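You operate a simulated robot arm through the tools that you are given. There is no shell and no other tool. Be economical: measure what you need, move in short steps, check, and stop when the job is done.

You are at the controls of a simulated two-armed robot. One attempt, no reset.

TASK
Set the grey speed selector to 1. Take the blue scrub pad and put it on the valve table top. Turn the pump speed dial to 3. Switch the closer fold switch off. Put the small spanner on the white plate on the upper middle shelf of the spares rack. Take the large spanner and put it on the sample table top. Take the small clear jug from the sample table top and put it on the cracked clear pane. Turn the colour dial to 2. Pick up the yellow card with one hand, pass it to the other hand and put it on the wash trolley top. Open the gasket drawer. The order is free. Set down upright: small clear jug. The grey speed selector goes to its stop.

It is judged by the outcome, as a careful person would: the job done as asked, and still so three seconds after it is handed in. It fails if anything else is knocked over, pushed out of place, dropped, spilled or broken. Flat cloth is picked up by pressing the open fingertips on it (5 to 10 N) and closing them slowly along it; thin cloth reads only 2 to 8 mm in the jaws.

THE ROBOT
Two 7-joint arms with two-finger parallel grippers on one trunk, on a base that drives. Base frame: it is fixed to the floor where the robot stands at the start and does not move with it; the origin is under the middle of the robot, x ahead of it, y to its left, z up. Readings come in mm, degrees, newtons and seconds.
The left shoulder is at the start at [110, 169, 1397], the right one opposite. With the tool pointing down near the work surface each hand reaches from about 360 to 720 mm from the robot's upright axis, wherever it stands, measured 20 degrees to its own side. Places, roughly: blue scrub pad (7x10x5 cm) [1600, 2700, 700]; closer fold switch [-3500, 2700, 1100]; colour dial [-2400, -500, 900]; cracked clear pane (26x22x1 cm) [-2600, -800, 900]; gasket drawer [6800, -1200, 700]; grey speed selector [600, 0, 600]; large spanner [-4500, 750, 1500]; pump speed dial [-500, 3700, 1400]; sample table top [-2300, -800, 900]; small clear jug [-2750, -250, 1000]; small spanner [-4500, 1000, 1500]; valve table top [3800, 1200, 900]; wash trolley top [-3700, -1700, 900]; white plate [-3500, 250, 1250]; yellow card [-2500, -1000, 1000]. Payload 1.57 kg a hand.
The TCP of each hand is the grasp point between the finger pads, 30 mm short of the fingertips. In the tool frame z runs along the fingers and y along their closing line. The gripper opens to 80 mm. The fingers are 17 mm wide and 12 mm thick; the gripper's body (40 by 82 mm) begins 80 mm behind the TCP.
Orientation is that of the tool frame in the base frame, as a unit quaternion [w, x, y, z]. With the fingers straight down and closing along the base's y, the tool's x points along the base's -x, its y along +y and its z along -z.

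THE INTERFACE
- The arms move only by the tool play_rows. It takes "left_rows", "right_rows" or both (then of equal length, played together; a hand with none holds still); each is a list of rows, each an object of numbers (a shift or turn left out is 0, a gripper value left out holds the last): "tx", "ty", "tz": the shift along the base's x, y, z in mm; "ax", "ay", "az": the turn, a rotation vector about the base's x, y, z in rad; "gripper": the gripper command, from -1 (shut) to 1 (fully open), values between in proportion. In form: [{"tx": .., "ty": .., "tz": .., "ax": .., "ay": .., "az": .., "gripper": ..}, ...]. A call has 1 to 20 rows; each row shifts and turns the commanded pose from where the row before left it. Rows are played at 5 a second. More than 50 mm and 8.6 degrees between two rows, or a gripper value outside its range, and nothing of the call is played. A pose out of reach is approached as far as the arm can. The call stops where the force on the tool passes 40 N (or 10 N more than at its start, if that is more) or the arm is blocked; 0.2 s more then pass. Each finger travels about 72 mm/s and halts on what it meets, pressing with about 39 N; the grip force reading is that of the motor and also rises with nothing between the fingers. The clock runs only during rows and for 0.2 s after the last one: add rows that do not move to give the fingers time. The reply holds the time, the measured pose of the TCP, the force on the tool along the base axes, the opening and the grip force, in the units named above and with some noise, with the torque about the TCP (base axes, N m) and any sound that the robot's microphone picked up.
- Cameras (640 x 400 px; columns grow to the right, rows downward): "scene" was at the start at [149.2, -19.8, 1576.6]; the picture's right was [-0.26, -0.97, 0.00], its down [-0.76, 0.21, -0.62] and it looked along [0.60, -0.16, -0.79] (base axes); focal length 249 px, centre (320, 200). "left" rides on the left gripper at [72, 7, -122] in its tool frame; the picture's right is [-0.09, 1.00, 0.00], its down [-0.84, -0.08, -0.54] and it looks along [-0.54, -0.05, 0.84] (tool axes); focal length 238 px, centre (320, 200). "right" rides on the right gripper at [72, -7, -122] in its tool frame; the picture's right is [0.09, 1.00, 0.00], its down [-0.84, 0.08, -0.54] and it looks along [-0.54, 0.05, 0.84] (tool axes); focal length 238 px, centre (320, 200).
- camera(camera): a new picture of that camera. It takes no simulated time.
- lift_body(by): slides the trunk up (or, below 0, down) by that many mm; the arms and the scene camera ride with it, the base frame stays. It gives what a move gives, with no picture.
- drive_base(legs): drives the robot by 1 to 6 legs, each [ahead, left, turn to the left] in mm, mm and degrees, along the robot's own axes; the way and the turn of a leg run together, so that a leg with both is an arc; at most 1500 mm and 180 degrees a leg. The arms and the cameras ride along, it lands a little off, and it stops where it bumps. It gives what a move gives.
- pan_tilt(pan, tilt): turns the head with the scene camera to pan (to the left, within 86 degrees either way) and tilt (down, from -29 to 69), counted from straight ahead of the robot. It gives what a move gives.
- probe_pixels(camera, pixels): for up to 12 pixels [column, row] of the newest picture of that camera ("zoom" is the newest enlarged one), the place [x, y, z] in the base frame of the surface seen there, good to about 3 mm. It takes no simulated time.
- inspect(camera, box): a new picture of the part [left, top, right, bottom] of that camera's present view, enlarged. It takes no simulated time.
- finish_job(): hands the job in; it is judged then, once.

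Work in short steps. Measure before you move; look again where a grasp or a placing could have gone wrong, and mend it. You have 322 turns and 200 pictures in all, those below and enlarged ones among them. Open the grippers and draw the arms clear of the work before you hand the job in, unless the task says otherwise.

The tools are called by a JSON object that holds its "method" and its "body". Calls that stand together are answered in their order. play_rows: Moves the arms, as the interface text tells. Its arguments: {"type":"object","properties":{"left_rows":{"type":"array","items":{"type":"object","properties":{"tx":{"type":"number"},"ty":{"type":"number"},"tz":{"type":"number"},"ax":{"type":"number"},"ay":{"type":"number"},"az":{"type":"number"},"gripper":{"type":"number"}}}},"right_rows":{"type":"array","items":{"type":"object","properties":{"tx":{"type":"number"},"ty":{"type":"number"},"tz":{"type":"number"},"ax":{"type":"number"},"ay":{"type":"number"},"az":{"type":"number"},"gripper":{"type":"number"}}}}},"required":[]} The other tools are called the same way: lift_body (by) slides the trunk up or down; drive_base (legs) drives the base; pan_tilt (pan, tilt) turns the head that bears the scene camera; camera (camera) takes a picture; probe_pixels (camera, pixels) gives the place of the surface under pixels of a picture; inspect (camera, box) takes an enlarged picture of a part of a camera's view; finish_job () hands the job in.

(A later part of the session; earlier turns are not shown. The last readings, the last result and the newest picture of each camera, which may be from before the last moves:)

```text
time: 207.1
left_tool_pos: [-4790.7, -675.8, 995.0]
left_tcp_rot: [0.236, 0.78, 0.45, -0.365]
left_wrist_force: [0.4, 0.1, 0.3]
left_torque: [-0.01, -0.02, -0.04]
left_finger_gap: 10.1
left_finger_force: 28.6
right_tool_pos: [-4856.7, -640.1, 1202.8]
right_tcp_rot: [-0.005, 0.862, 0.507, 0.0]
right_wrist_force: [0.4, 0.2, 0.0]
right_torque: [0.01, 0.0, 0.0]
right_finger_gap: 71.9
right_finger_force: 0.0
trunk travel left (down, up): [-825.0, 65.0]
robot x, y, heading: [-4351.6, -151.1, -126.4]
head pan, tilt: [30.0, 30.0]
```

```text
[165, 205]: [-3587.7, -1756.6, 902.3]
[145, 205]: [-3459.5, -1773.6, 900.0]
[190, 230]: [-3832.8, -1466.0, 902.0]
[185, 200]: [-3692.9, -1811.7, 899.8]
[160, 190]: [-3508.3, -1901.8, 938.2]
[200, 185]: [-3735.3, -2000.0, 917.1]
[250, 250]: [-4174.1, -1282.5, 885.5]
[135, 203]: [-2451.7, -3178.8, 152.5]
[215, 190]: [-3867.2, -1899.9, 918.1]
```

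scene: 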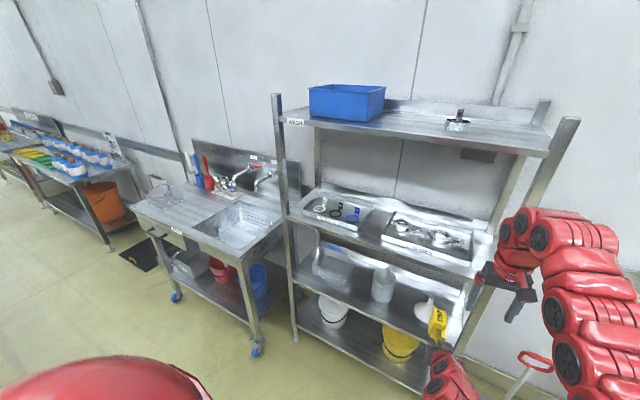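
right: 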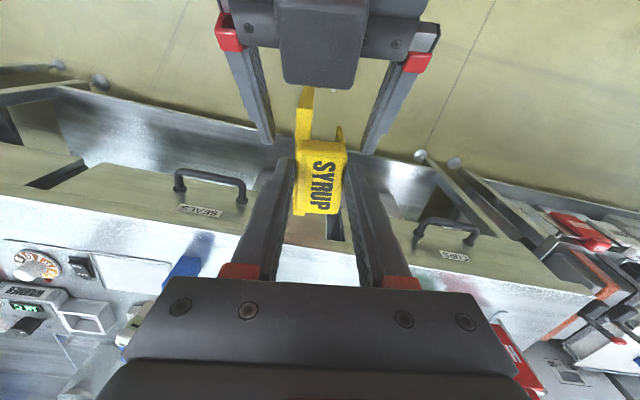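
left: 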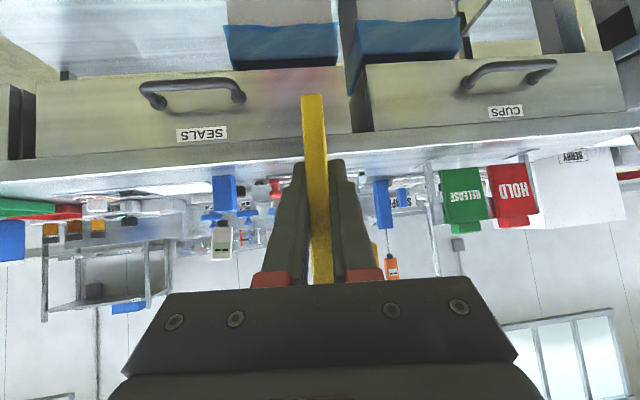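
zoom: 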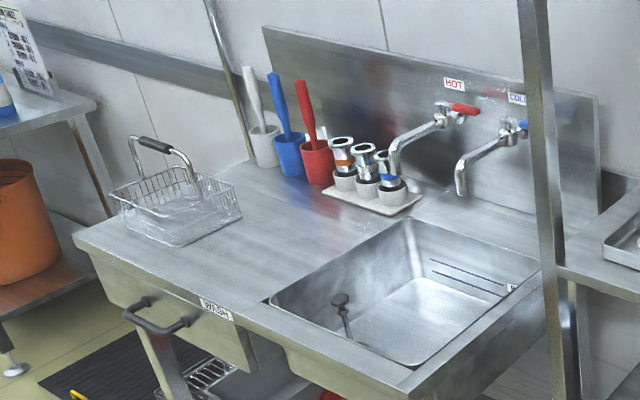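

I choose the free spot at about (-3783,-1641) between basket and sink. I slide 1380 mm left and then check before moving in.

{"method": "drive_base", "body": {"legs": [[0, 1380, 0]]}}

{"method": "pan_tilt", "body": {"pan": 0, "tilt": 45}}

{"method": "camera", "body": {"camera": "scene"}}

```text
time: 214.1
left_tool_pos: [-3618.1, -1512.0, 995.0]
left_tcp_rot: [0.243, 0.771, 0.467, -0.36]
left_wrist_force: [-0.2, 0.2, -0.2]
left_torque: [-0.01, -0.04, -0.02]
left_finger_gap: 10.4
left_finger_force: 28.6
right_tool_pos: [-3685.8, -1478.0, 1203.3]
right_tcp_rot: [-0.004, 0.851, 0.525, 0.002]
right_wrist_force: [-0.1, -0.7, -0.4]
right_torque: [-0.01, 0.01, 0.03]
right_finger_gap: 71.9
right_finger_force: 0.0
trunk travel left (down, up): [-825.0, 65.0]
robot x, y, heading: [-3199.1, -965.6, -124.0]
head pan, tilt: [30.0, 30.0]
```

```text
time: 215.1
left_tool_pos: [-3618.4, -1510.9, 995.0]
left_tcp_rot: [0.243, 0.771, 0.467, -0.359]
left_wrist_force: [0.8, 0.2, 0.0]
left_torque: [0.01, 0.01, -0.01]
left_finger_gap: 10.3
left_finger_force: 28.3
right_tool_pos: [-3685.4, -1477.8, 1201.9]
right_tcp_rot: [-0.005, 0.851, 0.525, 0.001]
right_wrist_force: [0.2, 0.8, -0.1]
right_torque: [-0.03, 0.01, 0.03]
right_finger_gap: 71.9
right_finger_force: 0.0
trunk travel left (down, up): [-825.0, 65.0]
robot x, y, heading: [-3198.2, -965.7, -124.1]
head pan, tilt: [0.0, 45.0]
```

```text
88 pictures are left
```

scene: 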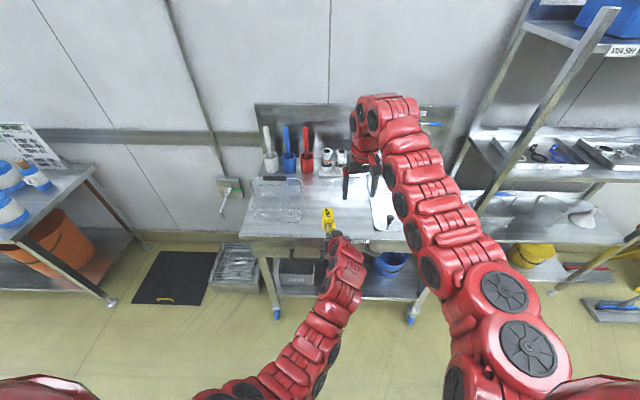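

I move in: 180 ahead and 60 to the right.

{"method": "drive_base", "body": {"legs": [[180, -60, 0]]}}

{"method": "camera", "body": {"camera": "left"}}

{"method": "inspect", "body": {"camera": "scene", "box": [220, 120, 440, 300]}}

```text
time: 216.6
left_tool_pos: [-3759.1, -1623.0, 996.3]
left_tcp_rot: [0.244, 0.769, 0.469, -0.359]
left_wrist_force: [-0.5, -0.1, 0.4]
left_torque: [0.0, 0.02, -0.03]
left_finger_gap: 10.6
left_finger_force: 28.2
right_tool_pos: [-3827.7, -1590.9, 1204.6]
right_tcp_rot: [-0.005, 0.849, 0.529, 0.001]
right_wrist_force: [0.2, 0.0, 0.0]
right_torque: [-0.01, 0.05, -0.03]
right_finger_gap: 72.1
right_finger_force: 0.0
trunk travel left (down, up): [-825.0, 65.0]
robot x, y, heading: [-3347.1, -1077.3, -123.8]
head pan, tilt: [0.0, 45.0]
```

```text
87 pictures are left
```

left: 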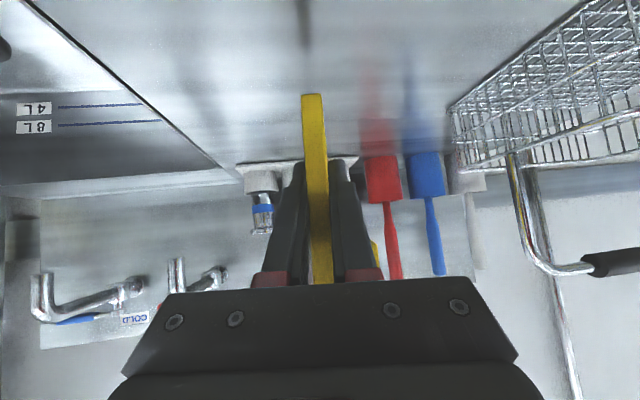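

```text
2.22 times, centred on (330, 210) of scene
```

zoom: 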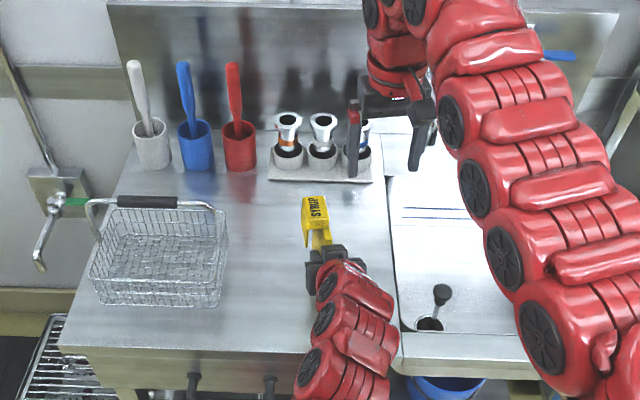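

Clear spot. I lower the left hand 58 mm, then in small steps till contact.

{"method": "play_rows", "body": {"left_rows": [{"tz": -20}, {"tz": -20}, {"tz": -14}, {}]}}

{"method": "play_rows", "body": {"left_rows": [{"tz": -4}, {"tz": -4}, {"tz": -3}, {}]}}

```text
time: 217.6
left_tool_pos: [-3760.8, -1623.7, 946.8]
left_tcp_rot: [0.246, 0.767, 0.469, -0.363]
left_wrist_force: [-2.5, -3.3, 24.7]
left_torque: [-0.02, 0.13, -0.01]
left_finger_gap: 10.8
left_finger_force: 28.7
right_tool_pos: [-3827.3, -1590.1, 1205.1]
right_tcp_rot: [-0.005, 0.85, 0.527, 0.0]
right_wrist_force: [0.1, 0.0, -0.2]
right_torque: [-0.04, 0.0, 0.01]
right_finger_gap: 71.9
right_finger_force: 0.0
trunk travel left (down, up): [-825.0, 65.0]
robot x, y, heading: [-3343.2, -1075.5, -123.9]
head pan, tilt: [0.0, 45.0]
```

```text
time: 218.6
left_tool_pos: [-3759.7, -1621.9, 931.4]
left_tcp_rot: [0.244, 0.769, 0.468, -0.36]
left_wrist_force: [-0.3, 2.5, 23.4]
left_torque: [0.09, 0.18, -0.09]
left_finger_gap: 10.3
left_finger_force: 28.4
right_tool_pos: [-3827.7, -1589.1, 1206.1]
right_tcp_rot: [-0.004, 0.849, 0.528, 0.0]
right_wrist_force: [0.5, -0.1, 0.5]
right_torque: [0.02, -0.01, -0.01]
right_finger_gap: 71.8
right_finger_force: 0.0
trunk travel left (down, up): [-825.0, 65.0]
robot x, y, heading: [-3344.9, -1075.7, -123.9]
head pan, tilt: [0.0, 45.0]
```

Contact reached. I relieve 3 mm and check that the card stands upright before opening.

{"method": "play_rows", "body": {"left_rows": [{"tz": 3}, {}]}}

{"method": "inspect", "body": {"camera": "scene", "box": [270, 180, 400, 290]}}

{"method": "camera", "body": {"camera": "left"}}

```text
time: 219.2
left_tool_pos: [-3759.2, -1622.7, 932.8]
left_tcp_rot: [0.244, 0.77, 0.469, -0.357]
left_wrist_force: [-0.5, 2.3, 5.7]
left_torque: [-0.29, 0.22, -0.15]
left_finger_gap: 10.4
left_finger_force: 28.4
right_tool_pos: [-3827.6, -1590.4, 1202.7]
right_tcp_rot: [-0.005, 0.849, 0.528, 0.001]
right_wrist_force: [0.1, -0.3, 0.8]
right_torque: [-0.03, 0.02, 0.02]
right_finger_gap: 72.0
right_finger_force: 0.0
trunk travel left (down, up): [-825.0, 65.0]
robot x, y, heading: [-3345.4, -1075.7, -123.8]
head pan, tilt: [0.0, 45.0]
```

```text
3.64 times, centred on (335, 235) of scene
```

zoom: 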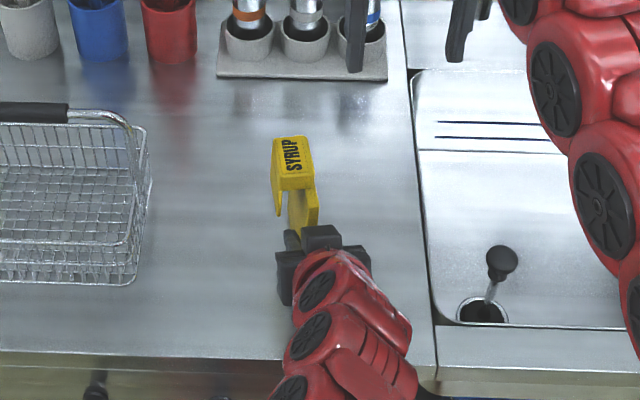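

```text
84 pictures are left
```

left: 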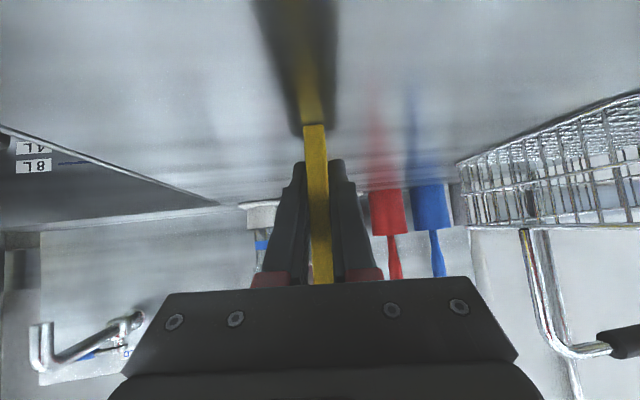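

The card stands on the trolley top. I open slowly and draw back along the tool axis.

{"method": "play_rows", "body": {"left_rows": [{"gripper": -0.6}, {"gripper": -0.3}, {"gripper": 0.0}, {}, {"tx": 7, "ty": 14, "tz": 13}, {"tx": 7, "ty": 14, "tz": 13}, {"tx": 10, "ty": 19, "tz": 18}, {"tx": 10, "ty": 19, "tz": 18}, {"tx": 10, "ty": 19, "tz": 18}, {}]}}

{"method": "inspect", "body": {"camera": "scene", "box": [240, 150, 440, 320]}}

```text
time: 221.4
left_tool_pos: [-3714.9, -1537.5, 1010.4]
left_tcp_rot: [0.244, 0.77, 0.469, -0.358]
left_wrist_force: [-0.1, -0.1, 0.2]
left_torque: [-0.03, -0.01, 0.02]
left_finger_gap: 40.1
left_finger_force: 0.0
right_tool_pos: [-3828.9, -1590.9, 1203.4]
right_tcp_rot: [-0.004, 0.849, 0.528, 0.001]
right_wrist_force: [-0.1, 0.2, 0.1]
right_torque: [0.02, -0.01, 0.0]
right_finger_gap: 72.2
right_finger_force: 0.0
trunk travel left (down, up): [-825.0, 65.0]
robot x, y, heading: [-3344.5, -1078.1, -123.9]
head pan, tilt: [0.0, 45.0]
```

```text
2.35 times, centred on (340, 235) of scene
```

zoom: 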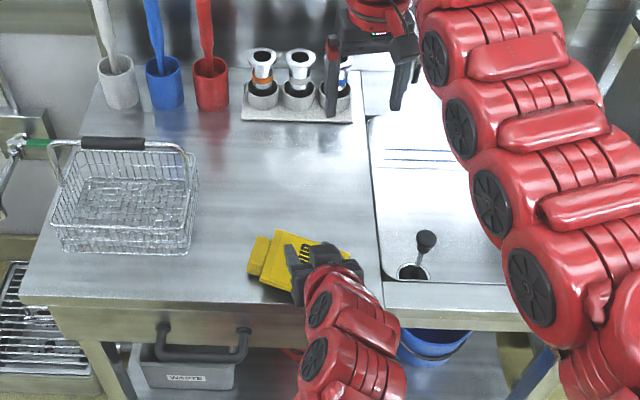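

The card toppled to lie flat on the trolley top. I withdraw the hand fully and check that it lies securely.

{"method": "play_rows", "body": {"left_rows": [{"tz": 25}, {"tz": 25}, {"tz": 25, "tx": 8, "ty": 10}, {}]}}

{"method": "inspect", "body": {"camera": "scene", "box": [260, 190, 400, 300]}}

{"method": "camera", "body": {"camera": "left"}}

```text
time: 222.4
left_tool_pos: [-3706.1, -1530.3, 1089.2]
left_tcp_rot: [0.244, 0.77, 0.469, -0.358]
left_wrist_force: [1.1, 0.0, 0.7]
left_torque: [0.01, -0.01, 0.01]
left_finger_gap: 39.8
left_finger_force: 0.1
right_tool_pos: [-3828.6, -1590.8, 1201.5]
right_tcp_rot: [-0.004, 0.849, 0.528, 0.002]
right_wrist_force: [0.0, -0.5, -0.5]
right_torque: [0.0, 0.0, -0.03]
right_finger_gap: 72.1
right_finger_force: 0.0
trunk travel left (down, up): [-825.0, 65.0]
robot x, y, heading: [-3346.5, -1072.6, -123.8]
head pan, tilt: [0.0, 45.0]
```

```text
3.64 times, centred on (330, 245) of scene
```

zoom: 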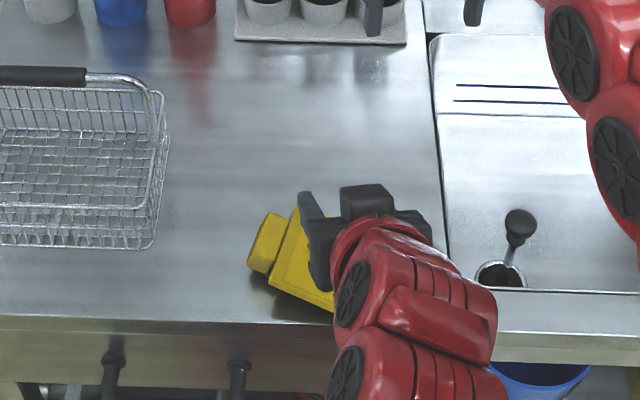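

```text
81 pictures are left
```

left: 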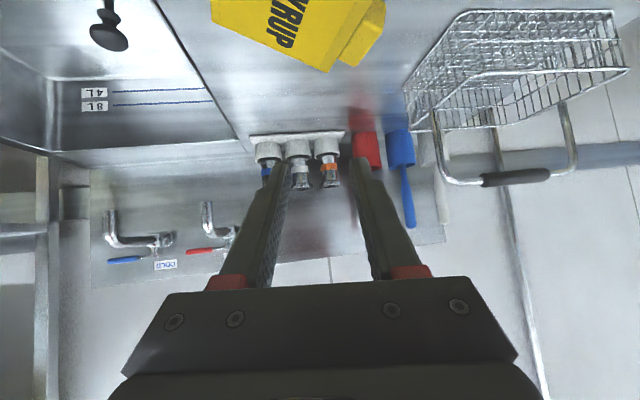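

I probe the card's extents against the trolley's front edge.

{"method": "probe_pixels", "body": {"camera": "left", "pixels": [[215, 25], [328, 66], [375, 30], [214, 3], [300, 5], [380, 5]]}}

{"method": "probe_pixels", "body": {"camera": "zoom", "pixels": [[262, 265], [300, 215], [290, 290], [330, 305], [200, 315], [270, 230], [500, 315], [315, 240]]}}

```text
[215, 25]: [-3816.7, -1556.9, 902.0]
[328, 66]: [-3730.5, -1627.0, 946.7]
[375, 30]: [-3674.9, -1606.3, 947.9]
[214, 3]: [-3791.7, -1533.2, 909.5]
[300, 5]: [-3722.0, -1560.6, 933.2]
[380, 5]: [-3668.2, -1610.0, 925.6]
```

```text
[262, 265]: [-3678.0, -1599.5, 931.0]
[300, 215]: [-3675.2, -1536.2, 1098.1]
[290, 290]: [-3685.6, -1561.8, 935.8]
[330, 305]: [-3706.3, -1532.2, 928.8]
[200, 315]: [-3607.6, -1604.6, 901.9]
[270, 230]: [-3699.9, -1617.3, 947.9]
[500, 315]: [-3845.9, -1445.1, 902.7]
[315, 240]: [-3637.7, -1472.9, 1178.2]
```

The card lies flat with a corner right at the front edge. I'll nudge it ~40 mm inward with closed left fingers, coming from in front of the edge.

{"method": "play_rows", "body": {"left_rows": [{"ty": 22, "gripper": -1}, {"ty": 21}, {"tz": -40}, {"tz": -40}, {"tz": -40}, {"tz": -36}, {}]}}

{"method": "inspect", "body": {"camera": "scene", "box": [260, 190, 400, 300]}}

```text
time: 224.0
left_tool_pos: [-3706.0, -1488.4, 931.1]
left_tcp_rot: [0.245, 0.769, 0.47, -0.359]
left_wrist_force: [-0.5, 0.2, 0.0]
left_torque: [-0.01, -0.01, -0.01]
left_finger_gap: 0.0
left_finger_force: 21.0
right_tool_pos: [-3828.8, -1591.3, 1202.7]
right_tcp_rot: [-0.005, 0.849, 0.528, 0.0]
right_wrist_force: [0.2, 0.3, 0.9]
right_torque: [0.02, 0.0, 0.01]
right_finger_gap: 72.0
right_finger_force: 0.0
trunk travel left (down, up): [-825.0, 65.0]
robot x, y, heading: [-3341.3, -1075.6, -123.7]
head pan, tilt: [0.0, 45.0]
```

```text
3.64 times, centred on (330, 245) of scene
```

zoom: 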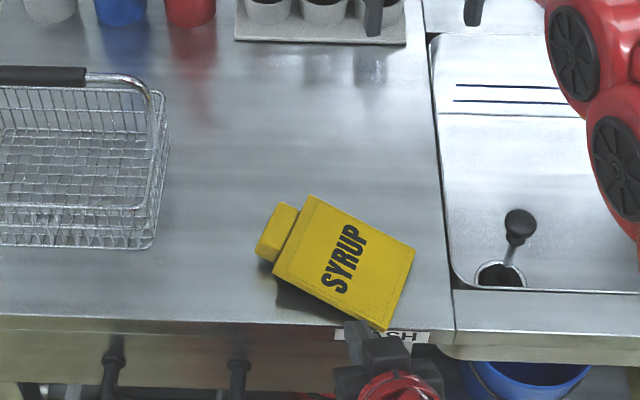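

The near corner (385,330) is at the edge, right in front of my fingertip. I push inward 50 mm.

{"method": "play_rows", "body": {"left_rows": [{"tx": -9, "ty": -12}, {"tx": -9, "ty": -12}, {"tx": -9, "ty": -12}, {"tx": -8, "ty": -11}, {}, {"tx": 9, "ty": 12}, {"tx": 20, "ty": 28}, {"tz": 40}, {"tz": 40}]}}

{"method": "inspect", "body": {"camera": "scene", "box": [260, 190, 400, 300]}}

```text
time: 226.0
left_tool_pos: [-3716.1, -1491.1, 1013.7]
left_tcp_rot: [0.246, 0.768, 0.47, -0.359]
left_wrist_force: [0.4, 0.2, -0.3]
left_torque: [0.02, 0.01, 0.01]
left_finger_gap: 0.0
left_finger_force: 21.3
right_tool_pos: [-3829.9, -1591.0, 1203.1]
right_tcp_rot: [-0.005, 0.849, 0.528, 0.002]
right_wrist_force: [-0.7, 0.2, 0.0]
right_torque: [0.01, -0.01, 0.02]
right_finger_gap: 71.7
right_finger_force: 0.1
trunk travel left (down, up): [-825.0, 65.0]
robot x, y, heading: [-3344.1, -1076.5, -124.2]
head pan, tilt: [0.0, 45.0]
```

```text
3.64 times, centred on (330, 245) of scene
```

zoom: 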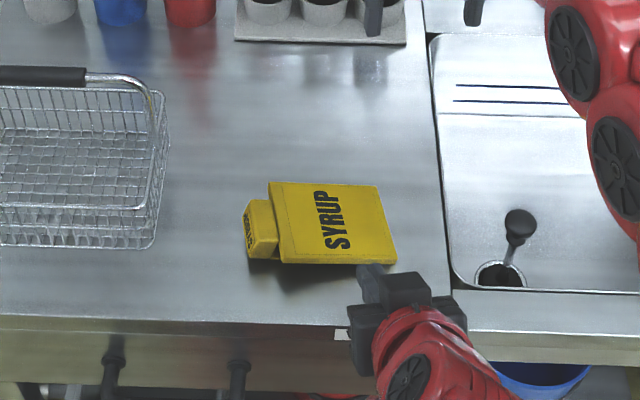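

The card now lies well inside. I drive back along the lane to the gap.

{"method": "drive_base", "body": {"legs": [[-170, 0, -2], [0, -1150, 0], [0, -1150, 0], [0, -1150, 0]]}}

```text
time: 244.2
left_tool_pos: [-6452.8, 859.9, 1012.5]
left_tcp_rot: [0.226, 0.792, 0.43, -0.371]
left_wrist_force: [-0.5, -0.1, -0.3]
left_torque: [-0.01, -0.02, 0.0]
left_finger_gap: 0.0
left_finger_force: 21.4
right_tool_pos: [-6573.5, 770.3, 1203.5]
right_tcp_rot: [-0.004, 0.874, 0.485, 0.002]
right_wrist_force: [-0.7, 0.2, 1.1]
right_torque: [0.01, -0.03, 0.0]
right_finger_gap: 72.0
right_finger_force: 0.1
trunk travel left (down, up): [-825.0, 65.0]
robot x, y, heading: [-6041.1, 1234.0, -129.4]
head pan, tilt: [0.0, 45.0]
```

I straighten and reverse through the gap into the aisle.

{"method": "drive_base", "body": {"legs": [[0, 30, 3.4], [-900, 0, 0], [-850, 0, 0]]}}

```text
time: 253.5
left_tool_pos: [-5384.8, 2225.1, 1013.4]
left_tcp_rot: [0.242, 0.773, 0.463, -0.361]
left_wrist_force: [0.4, 0.0, -0.2]
left_torque: [-0.02, -0.01, -0.02]
left_finger_gap: 0.0
left_finger_force: 21.4
right_tool_pos: [-5498.5, 2125.3, 1202.6]
right_tcp_rot: [-0.005, 0.853, 0.521, 0.001]
right_wrist_force: [0.1, -0.3, 1.1]
right_torque: [0.02, 0.01, -0.03]
right_finger_gap: 72.0
right_finger_force: 0.0
trunk travel left (down, up): [-825.0, 65.0]
robot x, y, heading: [-5007.0, 2637.7, -124.6]
head pan, tilt: [0.0, 45.0]
```

Now I drive left to the tool board and look at the spanners.

{"method": "drive_base", "body": {"legs": [[0, 0, -1.4], [150, 1430, 0]]}}

{"method": "pan_tilt", "body": {"pan": 0, "tilt": 20}}

{"method": "camera", "body": {"camera": "scene"}}

```text
time: 261.0
left_tool_pos: [-4313.8, 1266.2, 1012.9]
left_tcp_rot: [0.238, 0.777, 0.456, -0.363]
left_wrist_force: [-0.7, 0.1, -0.1]
left_torque: [0.0, -0.01, 0.0]
left_finger_gap: 0.1
left_finger_force: 21.4
right_tool_pos: [-4428.8, 1170.2, 1203.4]
right_tcp_rot: [-0.004, 0.858, 0.513, 0.001]
right_wrist_force: [1.0, 0.9, -0.5]
right_torque: [0.01, 0.0, -0.02]
right_finger_gap: 72.2
right_finger_force: 0.0
trunk travel left (down, up): [-825.0, 65.0]
robot x, y, heading: [-3925.8, 1669.2, -125.6]
head pan, tilt: [0.0, 45.0]
```

```text
time: 261.9
left_tool_pos: [-4315.1, 1266.6, 1012.9]
left_tcp_rot: [0.238, 0.777, 0.455, -0.364]
left_wrist_force: [-0.1, 0.2, 0.4]
left_torque: [0.0, 0.04, -0.02]
left_finger_gap: 0.0
left_finger_force: 20.9
right_tool_pos: [-4427.9, 1169.1, 1203.6]
right_tcp_rot: [-0.005, 0.858, 0.513, 0.001]
right_wrist_force: [-0.1, -0.6, -1.2]
right_torque: [0.0, -0.02, 0.01]
right_finger_gap: 72.2
right_finger_force: 0.2
trunk travel left (down, up): [-825.0, 65.0]
robot x, y, heading: [-3929.2, 1670.4, -125.9]
head pan, tilt: [0.0, 20.0]
```

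```text
78 pictures are left
```

scene: 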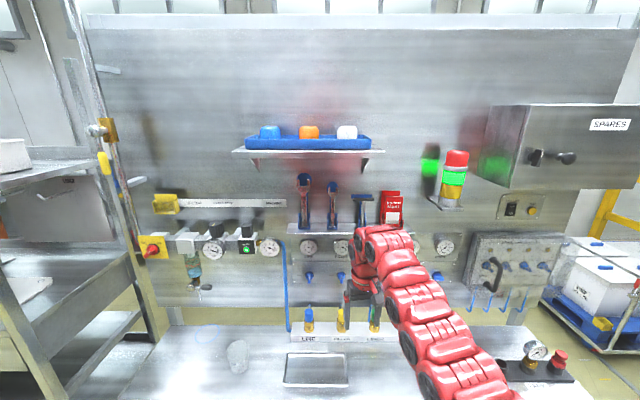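

Two spanners stand in a holder: large at (304,200), small at (333,205). I enlarge and probe.

{"method": "inspect", "body": {"camera": "scene", "box": [270, 150, 430, 270]}}

{"method": "probe_pixels", "body": {"camera": "scene", "pixels": [[304, 180], [304, 200], [304, 215], [304, 225], [333, 187], [333, 205], [334, 218], [333, 226], [320, 230], [320, 185], [388, 210], [362, 205]]}}

```text
3.33 times, centred on (350, 210) of scene
```

zoom: 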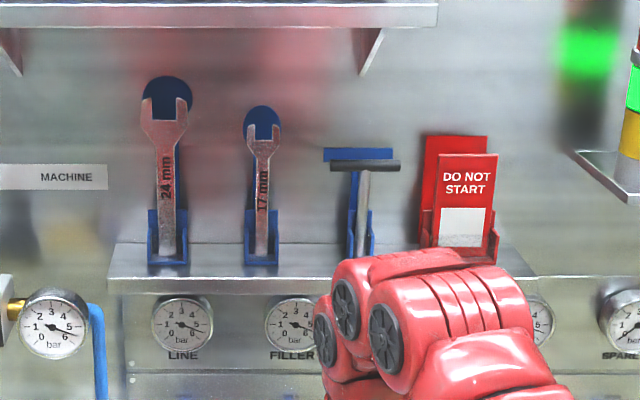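

```text
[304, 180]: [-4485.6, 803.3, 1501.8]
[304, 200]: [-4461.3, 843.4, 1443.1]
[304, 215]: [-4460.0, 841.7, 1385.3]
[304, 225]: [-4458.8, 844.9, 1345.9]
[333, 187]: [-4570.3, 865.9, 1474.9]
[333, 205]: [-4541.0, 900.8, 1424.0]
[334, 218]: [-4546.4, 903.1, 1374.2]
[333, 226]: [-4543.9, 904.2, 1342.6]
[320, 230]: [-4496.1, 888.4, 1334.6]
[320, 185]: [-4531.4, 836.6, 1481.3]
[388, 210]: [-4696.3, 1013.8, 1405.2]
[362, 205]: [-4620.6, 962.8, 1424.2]
```

I'll take the small spanner (17 mm) with the right hand, tool horizontal forward. I pitch the right tool up to horizontal and raise it, still well away from the board.

{"method": "play_rows", "body": {"right_rows": [{"az": -0.136, "tz": 10}, {"tx": 5, "ty": 7, "tz": 18, "ax": -0.1158, "ay": 0.0839}, {"tx": 5, "ty": 7, "tz": 18, "ax": -0.1158, "ay": 0.0839}, {"tx": 5, "ty": 7, "tz": 18, "ax": -0.1158, "ay": 0.0839}, {"tx": 5, "ty": 7, "tz": 18, "ax": -0.1158, "ay": 0.0839}, {"tx": 5, "ty": 7, "tz": 18, "ax": -0.1158, "ay": 0.0839}, {"tx": 5, "ty": 7, "tz": 18, "ax": -0.1158, "ay": 0.0839}, {"tx": 5, "ty": 7, "tz": 18, "ax": -0.1158, "ay": 0.0839}, {"tx": 5, "ty": 7, "tz": 18, "ax": -0.1158, "ay": 0.0839}, {"tx": 5, "ty": 7, "tz": 18, "ax": -0.1158, "ay": 0.0839}, {"tx": 5, "ty": 7, "tz": 18, "ax": -0.1158, "ay": 0.0839}, {"tx": 5, "ty": 7, "tz": 18, "ax": -0.1158, "ay": 0.0839, "gripper": 0}, {}]}}

{"method": "camera", "body": {"camera": "right"}}

```text
time: 264.7
left_tool_pos: [-4315.2, 1263.7, 1017.5]
left_tcp_rot: [0.237, 0.775, 0.457, -0.367]
left_wrist_force: [0.0, 0.6, -1.0]
left_torque: [-0.03, 0.01, -0.01]
left_finger_gap: 0.1
left_finger_force: 21.0
right_tool_pos: [-4400.9, 1193.4, 1406.4]
right_tcp_rot: [0.31, 0.649, 0.327, -0.613]
right_wrist_force: [0.8, -1.3, -0.8]
right_torque: [0.0, -0.03, -0.03]
right_finger_gap: 40.0
right_finger_force: 0.1
right hand out of reach, approached as far as the arm can: row 3, 4, 5, 12
trunk travel left (down, up): [-825.0, 65.0]
robot x, y, heading: [-3930.4, 1669.4, -125.8]
head pan, tilt: [0.0, 20.0]
```

```text
76 pictures are left
```

right: 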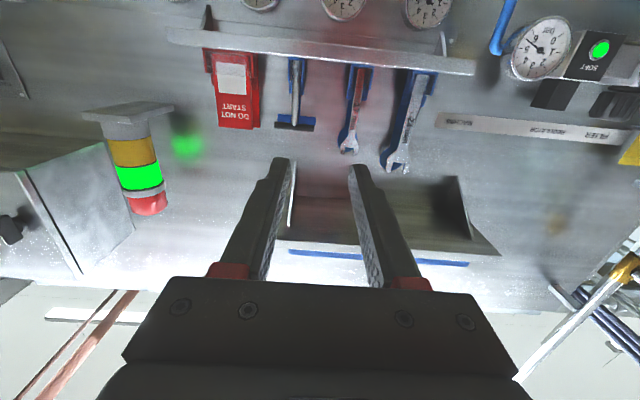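

The right tool is horizontal. I raise the left hand to clear the bench's valves, then drive 250 ahead and 56 left.

{"method": "play_rows", "body": {"left_rows": [{"tz": 30}, {"tz": 30}, {"tz": 30}, {"tz": 30}, {}]}}

{"method": "probe_pixels", "body": {"camera": "scene", "pixels": [[309, 315], [340, 315], [375, 310], [238, 345], [315, 375]]}}

```text
time: 266.1
left_tool_pos: [-4291.2, 1253.8, 1052.9]
left_tcp_rot: [0.301, 0.811, 0.432, -0.255]
left_wrist_force: [-0.1, -0.4, -0.1]
left_torque: [0.02, 0.01, 0.01]
left_finger_gap: 0.4
left_finger_force: 21.4
right_tool_pos: [-4396.7, 1188.8, 1409.4]
right_tcp_rot: [0.318, 0.647, 0.328, -0.61]
right_wrist_force: [-0.2, -0.2, 0.2]
right_torque: [0.0, -0.01, -0.01]
right_finger_gap: 39.8
right_finger_force: 0.0
trunk travel left (down, up): [-825.0, 65.0]
robot x, y, heading: [-3924.4, 1664.1, -125.7]
head pan, tilt: [0.0, 20.0]
stopped in row 5 (left hand): the arm was blocked; the commanded pose is now the measured one
```

```text
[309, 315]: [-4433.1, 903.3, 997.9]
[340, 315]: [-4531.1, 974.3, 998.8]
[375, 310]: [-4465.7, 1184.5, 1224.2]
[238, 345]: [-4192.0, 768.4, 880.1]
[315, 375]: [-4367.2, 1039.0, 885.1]
```

The left hand bumped the right arm; I move it out to the left, then up.

{"method": "play_rows", "body": {"left_rows": [{"tx": 24, "ty": -17.6, "tz": -5}, {"tx": 24, "ty": -17.6}, {"tx": 24, "ty": -17.6}, {"tx": 24, "ty": -17.6}, {"tx": 24, "ty": -17.6}, {"tx": 24, "ty": -17.6}, {"tx": 24, "ty": -17.6}, {"tx": 24, "ty": -17.6}, {"tz": 25}, {"tz": 25}, {"tz": 25}, {"tz": 25}, {}]}}

{"method": "camera", "body": {"camera": "scene"}}

```text
time: 269.1
left_tool_pos: [-4009.9, 1117.4, 1023.7]
left_tcp_rot: [0.374, 0.826, 0.399, -0.139]
left_wrist_force: [0.8, 0.2, 0.6]
left_torque: [-0.03, -0.01, 0.0]
left_finger_gap: 0.0
left_finger_force: 21.2
left hand out of reach, approached as far as the arm can: row 9, 10, 11, 12
right_tool_pos: [-4402.9, 1193.9, 1413.5]
right_tcp_rot: [0.318, 0.648, 0.322, -0.613]
right_wrist_force: [0.6, 0.4, -1.0]
right_torque: [0.03, 0.0, -0.01]
right_finger_gap: 39.8
right_finger_force: 0.1
trunk travel left (down, up): [-825.0, 65.0]
robot x, y, heading: [-3925.1, 1671.4, -125.7]
head pan, tilt: [0.0, 20.0]
stopped in row 13 (left hand): the arm was blocked; the commanded pose is now the measured one
```

```text
75 pictures are left
```

scene: 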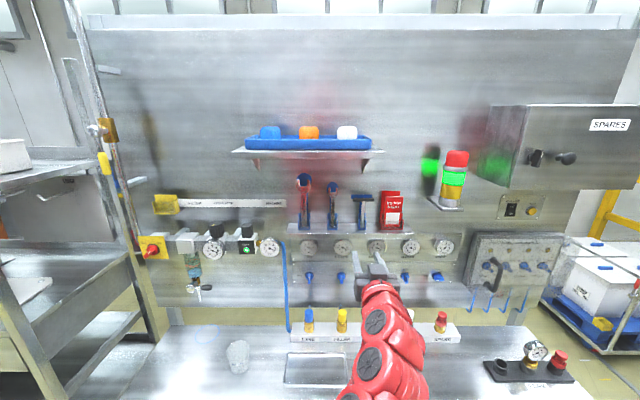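

Left hand is clear at the side. I drive 245 ahead and 58 left, then view through the right wrist camera.

{"method": "drive_base", "body": {"legs": [[245, 58, 0]]}}

{"method": "camera", "body": {"camera": "right"}}

```text
time: 270.9
left_tool_pos: [-4104.5, 885.8, 1024.2]
left_tcp_rot: [0.373, 0.825, 0.4, -0.14]
left_wrist_force: [-0.9, -0.3, -0.7]
left_torque: [0.02, 0.02, -0.02]
left_finger_gap: 0.0
left_finger_force: 21.7
right_tool_pos: [-4496.3, 959.4, 1412.9]
right_tcp_rot: [0.318, 0.647, 0.322, -0.614]
right_wrist_force: [-1.2, 0.3, 0.2]
right_torque: [-0.01, -0.01, -0.03]
right_finger_gap: 39.8
right_finger_force: 0.1
trunk travel left (down, up): [-825.0, 65.0]
robot x, y, heading: [-4023.8, 1435.0, -125.5]
head pan, tilt: [0.0, 20.0]
```

```text
74 pictures are left
```

right: 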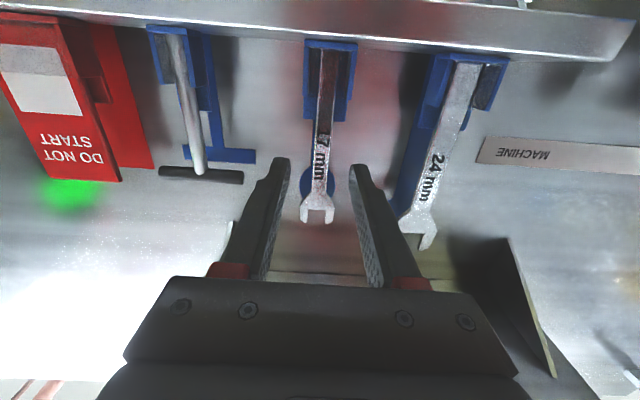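

The 17 mm spanner is centred between the fingers (col 322). I advance 62 mm and close.

{"method": "play_rows", "body": {"right_rows": [{"tx": -12.2, "ty": -16.7, "tz": -0.5}, {"tx": -12.2, "ty": -16.7, "tz": -0.5}, {"tx": -12.2, "ty": -16.7, "tz": -0.5}, {}]}}

{"method": "camera", "body": {"camera": "right"}}

```text
time: 271.9
left_tool_pos: [-4104.9, 885.4, 1022.6]
left_tcp_rot: [0.373, 0.826, 0.399, -0.139]
left_wrist_force: [0.0, 0.1, -0.5]
left_torque: [-0.01, 0.0, -0.01]
left_finger_gap: 0.1
left_finger_force: 21.0
right_tool_pos: [-4531.7, 910.0, 1413.0]
right_tcp_rot: [0.32, 0.646, 0.324, -0.613]
right_wrist_force: [0.8, 0.0, 0.0]
right_torque: [0.0, 0.06, -0.02]
right_finger_gap: 40.0
right_finger_force: 0.1
trunk travel left (down, up): [-825.0, 65.0]
robot x, y, heading: [-4022.8, 1434.4, -125.6]
head pan, tilt: [0.0, 20.0]
```

```text
73 pictures are left
```

right: 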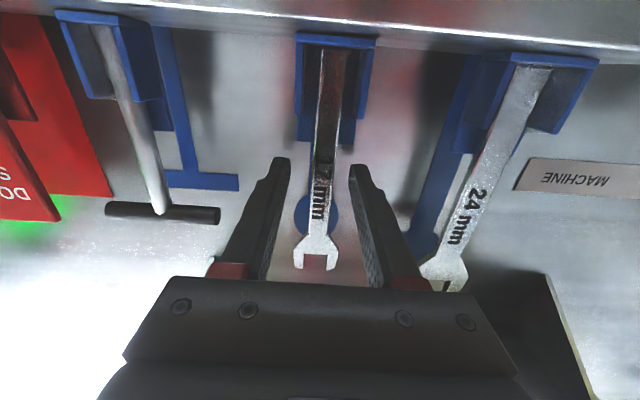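

Good alignment. I close on the handle and lift straight up 60 mm.

{"method": "play_rows", "body": {"right_rows": [{"gripper": -0.5}, {"gripper": -1}, {}, {}]}}

{"method": "play_rows", "body": {"right_rows": [{"tz": 15}, {"tz": 15}, {"tz": 15}, {"tz": 12}, {}]}}

{"method": "camera", "body": {"camera": "right"}}

```text
time: 272.9
left_tool_pos: [-4103.8, 884.1, 1022.8]
left_tcp_rot: [0.374, 0.825, 0.4, -0.138]
left_wrist_force: [0.3, -0.7, -0.7]
left_torque: [0.03, 0.0, 0.02]
left_finger_gap: 0.2
left_finger_force: 21.2
right_tool_pos: [-4532.1, 909.9, 1410.6]
right_tcp_rot: [0.319, 0.647, 0.324, -0.612]
right_wrist_force: [-0.1, -0.6, -0.3]
right_torque: [0.0, -0.01, 0.0]
right_finger_gap: 13.5
right_finger_force: 30.0
trunk travel left (down, up): [-825.0, 65.0]
robot x, y, heading: [-4022.5, 1438.6, -125.4]
head pan, tilt: [0.0, 20.0]
```

```text
time: 274.1
left_tool_pos: [-4105.2, 884.5, 1022.8]
left_tcp_rot: [0.373, 0.826, 0.399, -0.139]
left_wrist_force: [-0.3, -0.4, 0.0]
left_torque: [0.01, 0.0, 0.01]
left_finger_gap: 0.0
left_finger_force: 21.3
right_tool_pos: [-4533.3, 909.5, 1467.9]
right_tcp_rot: [0.319, 0.647, 0.324, -0.613]
right_wrist_force: [0.1, -0.4, -1.0]
right_torque: [0.01, 0.0, 0.03]
right_finger_gap: 13.5
right_finger_force: 30.1
trunk travel left (down, up): [-825.0, 65.0]
robot x, y, heading: [-4022.3, 1435.0, -125.4]
head pan, tilt: [0.0, 20.0]
```

```text
72 pictures are left
```

right: 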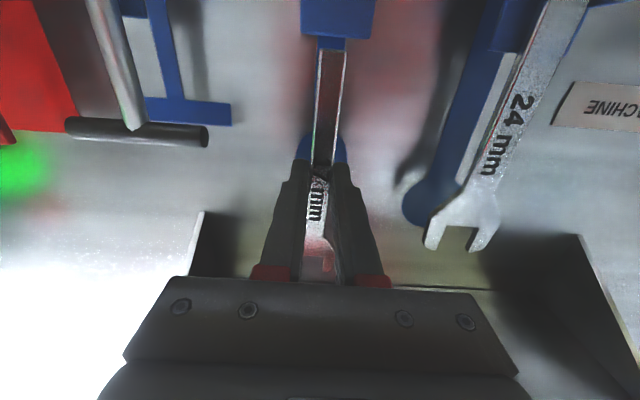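

It is out of the pocket. I lift a little more and retract from the board.

{"method": "play_rows", "body": {"right_rows": [{"tz": 6}, {"tx": 12, "ty": 16}, {"tx": 12, "ty": 16}, {"tx": 12, "ty": 16}, {"tx": 12, "ty": 16}, {"tx": 12, "ty": 16}, {}]}}

```text
time: 275.8
left_tool_pos: [-4106.4, 885.5, 1022.5]
left_tcp_rot: [0.373, 0.826, 0.399, -0.139]
left_wrist_force: [0.4, -0.2, -0.3]
left_torque: [-0.03, -0.01, 0.02]
left_finger_gap: 0.2
left_finger_force: 21.3
right_tool_pos: [-4487.2, 971.5, 1475.1]
right_tcp_rot: [0.318, 0.647, 0.323, -0.613]
right_wrist_force: [0.7, 0.6, -1.5]
right_torque: [0.03, -0.03, 0.01]
right_finger_gap: 13.7
right_finger_force: 30.0
right hand out of reach, approached as far as the arm can: row 6
trunk travel left (down, up): [-825.0, 65.0]
robot x, y, heading: [-4021.4, 1436.0, -125.6]
head pan, tilt: [0.0, 20.0]
```

I back off 240 mm, and slide left to the spares rack to view the plate.

{"method": "drive_base", "body": {"legs": [[-240, 0, 0], [0, 1180, 0]]}}

{"method": "pan_tilt", "body": {"pan": 0, "tilt": 30}}

{"method": "camera", "body": {"camera": "scene"}}

```text
time: 283.1
left_tool_pos: [-3049.5, 389.9, 1022.8]
left_tcp_rot: [0.371, 0.833, 0.383, -0.145]
left_wrist_force: [0.2, -0.8, 0.2]
left_torque: [0.02, -0.04, 0.03]
left_finger_gap: 0.2
left_finger_force: 21.6
right_tool_pos: [-3428.0, 489.2, 1474.2]
right_tcp_rot: [0.308, 0.653, 0.312, -0.618]
right_wrist_force: [-0.2, -0.9, -0.9]
right_torque: [0.01, -0.01, 0.0]
right_finger_gap: 13.7
right_finger_force: 30.3
trunk travel left (down, up): [-825.0, 65.0]
robot x, y, heading: [-2940.0, 935.2, -128.0]
head pan, tilt: [0.0, 20.0]
```

```text
time: 283.8
left_tool_pos: [-3048.5, 389.3, 1023.2]
left_tcp_rot: [0.371, 0.833, 0.385, -0.146]
left_wrist_force: [-0.1, -0.4, -0.5]
left_torque: [0.0, -0.01, 0.02]
left_finger_gap: 0.1
left_finger_force: 21.6
right_tool_pos: [-3426.2, 489.7, 1477.2]
right_tcp_rot: [0.308, 0.652, 0.312, -0.619]
right_wrist_force: [0.1, 0.5, -1.1]
right_torque: [0.0, 0.04, 0.01]
right_finger_gap: 13.5
right_finger_force: 30.5
trunk travel left (down, up): [-825.0, 65.0]
robot x, y, heading: [-2944.3, 934.7, -127.4]
head pan, tilt: [0.0, 30.0]
```

```text
71 pictures are left
```

scene: 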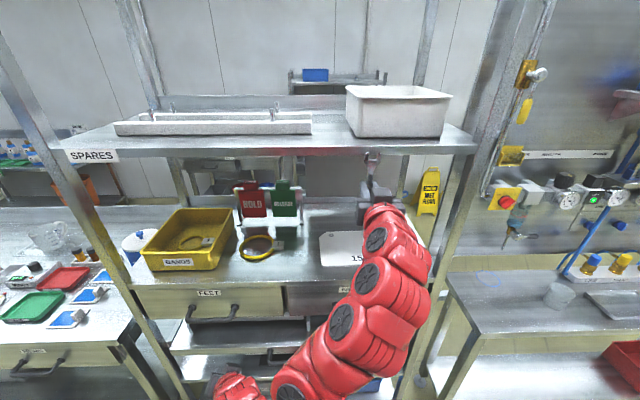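

I probe the plate, the upper shelf's edge and the lower shelf.

{"method": "probe_pixels", "body": {"camera": "scene", "pixels": [[345, 250], [322, 238], [322, 265], [335, 235], [355, 264], [300, 153], [300, 145], [250, 287], [300, 270], [420, 240], [440, 265], [395, 235]]}}

{"method": "inspect", "body": {"camera": "scene", "box": [210, 130, 470, 310]}}

```text
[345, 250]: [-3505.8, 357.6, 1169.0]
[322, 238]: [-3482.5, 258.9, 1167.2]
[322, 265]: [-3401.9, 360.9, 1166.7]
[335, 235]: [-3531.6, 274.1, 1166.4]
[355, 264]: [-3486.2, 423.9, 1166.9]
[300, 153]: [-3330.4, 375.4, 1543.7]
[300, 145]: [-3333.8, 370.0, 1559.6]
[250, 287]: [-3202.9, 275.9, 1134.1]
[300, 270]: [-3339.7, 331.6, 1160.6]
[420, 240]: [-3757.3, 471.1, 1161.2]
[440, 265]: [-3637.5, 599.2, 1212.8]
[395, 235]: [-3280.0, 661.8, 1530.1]
```

```text
2.22 times, centred on (340, 220) of scene
```

zoom: 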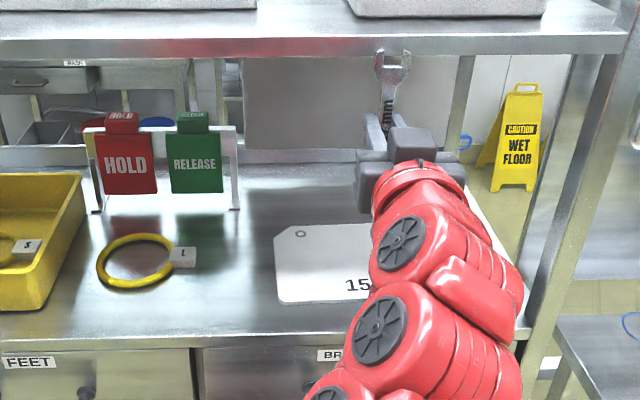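

Plate surface z≈1168, shelf above at 1544. I back off 110 mm and pitch the right tool down (spanner becomes horizontal, head forward), lowering it to about 1240.

{"method": "drive_base", "body": {"legs": [[-110, 0, 1.5]]}}

{"method": "play_rows", "body": {"right_rows": [{"tz": -22, "ax": 0.1158, "ay": -0.0839}, {"tz": -22, "ax": 0.1158, "ay": -0.0839}, {"tz": -22, "ax": 0.1158, "ay": -0.0839}, {"tz": -22, "ax": 0.1158, "ay": -0.0839}, {"tz": -22, "ax": 0.1158, "ay": -0.0839}, {"tz": -22, "ax": 0.1158, "ay": -0.0839}, {"tz": -22, "ax": 0.1158, "ay": -0.0839}, {"tz": -22, "ax": 0.1158, "ay": -0.0839}, {"tz": -22, "ax": 0.1158, "ay": -0.0839}, {"tz": -22, "ax": 0.1158, "ay": -0.0839}, {"tz": -22, "ax": 0.12, "ay": -0.0865}, {}]}}

{"method": "camera", "body": {"camera": "scene"}}

```text
time: 285.0
left_tool_pos: [-2972.5, 473.3, 1022.7]
left_tcp_rot: [0.372, 0.829, 0.393, -0.141]
left_wrist_force: [0.0, 0.3, -0.2]
left_torque: [0.01, -0.01, 0.0]
left_finger_gap: 0.0
left_finger_force: 21.5
right_tool_pos: [-3350.7, 563.6, 1476.4]
right_tcp_rot: [0.314, 0.649, 0.318, -0.615]
right_wrist_force: [-0.7, 0.2, -1.8]
right_torque: [-0.01, 0.01, 0.01]
right_finger_gap: 13.7
right_finger_force: 30.5
trunk travel left (down, up): [-825.0, 65.0]
robot x, y, heading: [-2880.4, 1021.9, -126.5]
head pan, tilt: [0.0, 30.0]
```

```text
time: 287.6
left_tool_pos: [-2970.2, 474.6, 1024.7]
left_tcp_rot: [0.372, 0.829, 0.393, -0.142]
left_wrist_force: [0.6, 0.0, 0.5]
left_torque: [-0.03, -0.01, -0.01]
left_finger_gap: 0.0
left_finger_force: 21.4
right_tool_pos: [-3319.1, 733.8, 1091.6]
right_tcp_rot: [0.008, 0.892, 0.446, -0.078]
right_wrist_force: [0.6, 0.3, -1.9]
right_torque: [0.05, 0.04, 0.04]
right_finger_gap: 13.5
right_finger_force: 29.9
right hand out of reach, approached as far as the arm can: row 6, 7, 8, 9, 10, 11
trunk travel left (down, up): [-825.0, 65.0]
robot x, y, heading: [-2879.9, 1025.2, -126.3]
head pan, tilt: [0.0, 30.0]
```

```text
69 pictures are left
```

scene: 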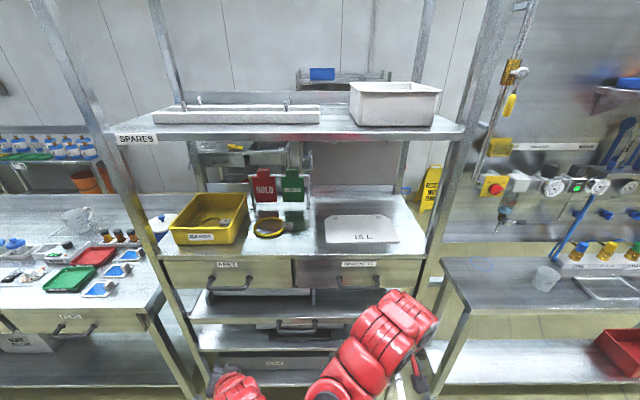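

The plate is fully visible now. I probe its corners and bring the right hand forward and up to z≈1240.

{"method": "probe_pixels", "body": {"camera": "scene", "pixels": [[326, 216], [388, 215], [398, 241], [326, 241], [360, 228], [360, 260], [425, 230], [300, 136]]}}

{"method": "play_rows", "body": {"right_rows": [{"tx": -12, "ty": -17, "tz": 10}, {"tx": -12, "ty": -17, "tz": 20}, {"tx": -12, "ty": -17, "tz": 20}, {"tx": -12, "ty": -17, "tz": 20}, {"tx": -12, "ty": -17, "tz": 20}, {"tx": -12, "ty": -17, "tz": 20}, {"tz": 20}, {"tz": 20}, {}]}}

{"method": "camera", "body": {"camera": "right"}}

```text
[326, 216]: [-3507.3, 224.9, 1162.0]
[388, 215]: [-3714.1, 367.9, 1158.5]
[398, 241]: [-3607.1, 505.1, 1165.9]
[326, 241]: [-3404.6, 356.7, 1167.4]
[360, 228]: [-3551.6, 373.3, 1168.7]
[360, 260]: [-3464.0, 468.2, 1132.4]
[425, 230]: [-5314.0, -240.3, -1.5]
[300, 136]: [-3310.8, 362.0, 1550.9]
```

```text
time: 289.6
left_tool_pos: [-2972.0, 473.9, 1023.4]
left_tcp_rot: [0.372, 0.829, 0.393, -0.141]
left_wrist_force: [-0.4, 0.3, 0.4]
left_torque: [0.0, 0.03, 0.02]
left_finger_gap: 0.0
left_finger_force: 21.2
right_tool_pos: [-3298.9, 757.3, 1098.6]
right_tcp_rot: [0.011, 0.892, 0.446, -0.067]
right_wrist_force: [-0.1, 0.1, -2.3]
right_torque: [0.02, -0.01, -0.03]
right_finger_gap: 13.7
right_finger_force: 30.1
right hand out of reach, approached as far as the arm can: row 1, 2, 3, 4, 5, 6, 7, 8
trunk travel left (down, up): [-825.0, 65.0]
robot x, y, heading: [-2880.1, 1020.4, -126.2]
head pan, tilt: [0.0, 30.0]
```

```text
68 pictures are left
```

right: 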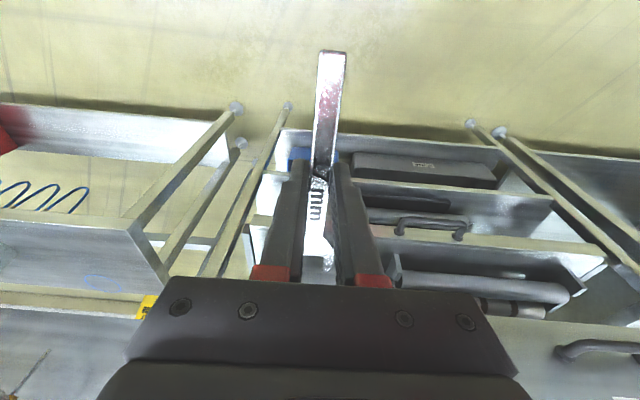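

The arm is folded again; I try plain forward rows to unfold it.

{"method": "play_rows", "body": {"right_rows": [{"tx": -14, "ty": -19}, {"tx": -14, "ty": -19}, {"tx": -14, "ty": -19}, {"tx": -14, "ty": -19}, {"tx": -14, "ty": -19}, {"tx": -14, "ty": -19}, {}]}}

```text
time: 291.2
left_tool_pos: [-2971.9, 472.2, 1023.7]
left_tcp_rot: [0.372, 0.828, 0.394, -0.142]
left_wrist_force: [0.2, 0.2, 1.3]
left_torque: [0.01, 0.01, -0.03]
left_finger_gap: 0.1
left_finger_force: 21.7
right_tool_pos: [-3298.9, 757.7, 1099.0]
right_tcp_rot: [0.011, 0.893, 0.446, -0.066]
right_wrist_force: [-0.4, 0.6, -1.0]
right_torque: [0.01, 0.0, -0.03]
right_finger_gap: 13.5
right_finger_force: 29.8
right hand out of reach, approached as far as the arm can: row 1, 2, 3, 4, 5, 6
trunk travel left (down, up): [-825.0, 65.0]
robot x, y, heading: [-2879.7, 1022.1, -126.5]
head pan, tilt: [0.0, 30.0]
```

Stuck at a joint limit; I try pitching the tool back up a little while going forward, and down.

{"method": "play_rows", "body": {"right_rows": [{"tz": -20, "ax": -0.1, "ay": 0.072}, {"tz": -20, "tx": -10, "ty": -13, "ax": -0.1, "ay": 0.072}, {"tz": -20, "tx": -10, "ty": -13, "ax": -0.1, "ay": 0.072}, {"tz": -10, "tx": -14, "ty": -19}, {"tx": -14, "ty": -19}, {"tx": -14, "ty": -19}, {"tx": -14, "ty": -19}, {}]}}

{"method": "camera", "body": {"camera": "scene"}}

```text
time: 293.0
left_tool_pos: [-2971.7, 473.5, 1024.4]
left_tcp_rot: [0.372, 0.828, 0.394, -0.143]
left_wrist_force: [-0.4, -0.3, 0.0]
left_torque: [0.02, 0.0, -0.01]
left_finger_gap: 0.1
left_finger_force: 21.7
right_tool_pos: [-3359.0, 620.4, 1119.1]
right_tcp_rot: [0.069, 0.881, 0.437, -0.169]
right_wrist_force: [1.0, 0.2, -0.3]
right_torque: [0.04, 0.0, -0.01]
right_finger_gap: 13.8
right_finger_force: 29.8
right hand out of reach, approached as far as the arm can: row 1, 2, 3
trunk travel left (down, up): [-825.0, 65.0]
robot x, y, heading: [-2883.2, 1022.2, -126.4]
head pan, tilt: [0.0, 30.0]
```

```text
67 pictures are left
```

scene: 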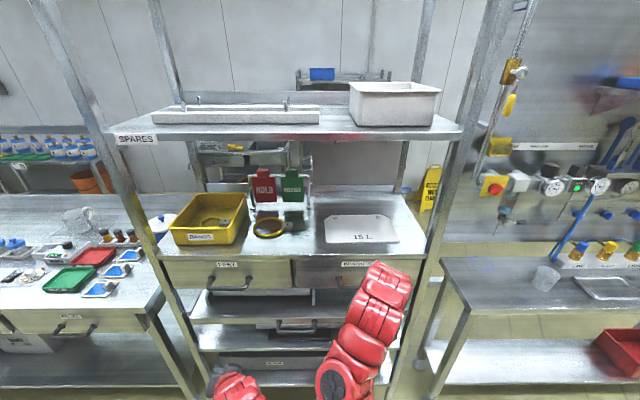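

Unfolded. I raise to z≈1240 with a bit more reach and correct the pitch to vertical gradually.

{"method": "play_rows", "body": {"right_rows": [{"tx": -8, "ty": -11, "tz": 20}, {"tx": -8, "ty": -11, "tz": 20}, {"tx": -8, "ty": -11, "tz": 20}, {"tx": -8, "ty": -11, "tz": 20}, {"tz": 20}, {"tz": 20, "ax": 0.08, "ay": -0.058}, {"ax": 0.08, "ay": -0.058}, {"ax": 0.08, "ay": -0.058}, {}]}}

{"method": "camera", "body": {"camera": "right"}}

```text
time: 295.0
left_tool_pos: [-2971.4, 473.4, 1022.7]
left_tcp_rot: [0.373, 0.828, 0.394, -0.142]
left_wrist_force: [0.7, 0.1, 0.3]
left_torque: [0.03, -0.02, -0.01]
left_finger_gap: 0.2
left_finger_force: 21.5
right_tool_pos: [-3397.1, 602.2, 1086.7]
right_tcp_rot: [0.013, 0.893, 0.445, -0.066]
right_wrist_force: [0.3, 0.3, -1.0]
right_torque: [0.01, -0.01, -0.01]
right_finger_gap: 13.8
right_finger_force: 30.2
right hand out of reach, approached as far as the arm can: row 3, 4, 5, 6, 7, 8
trunk travel left (down, up): [-825.0, 65.0]
robot x, y, heading: [-2879.0, 1020.6, -126.1]
head pan, tilt: [0.0, 30.0]
```

```text
66 pictures are left
```

right: 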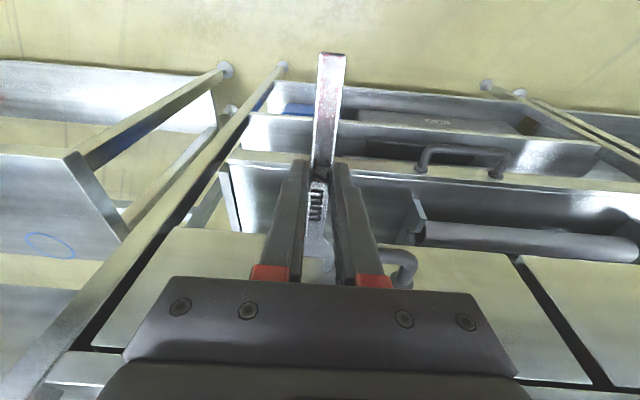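

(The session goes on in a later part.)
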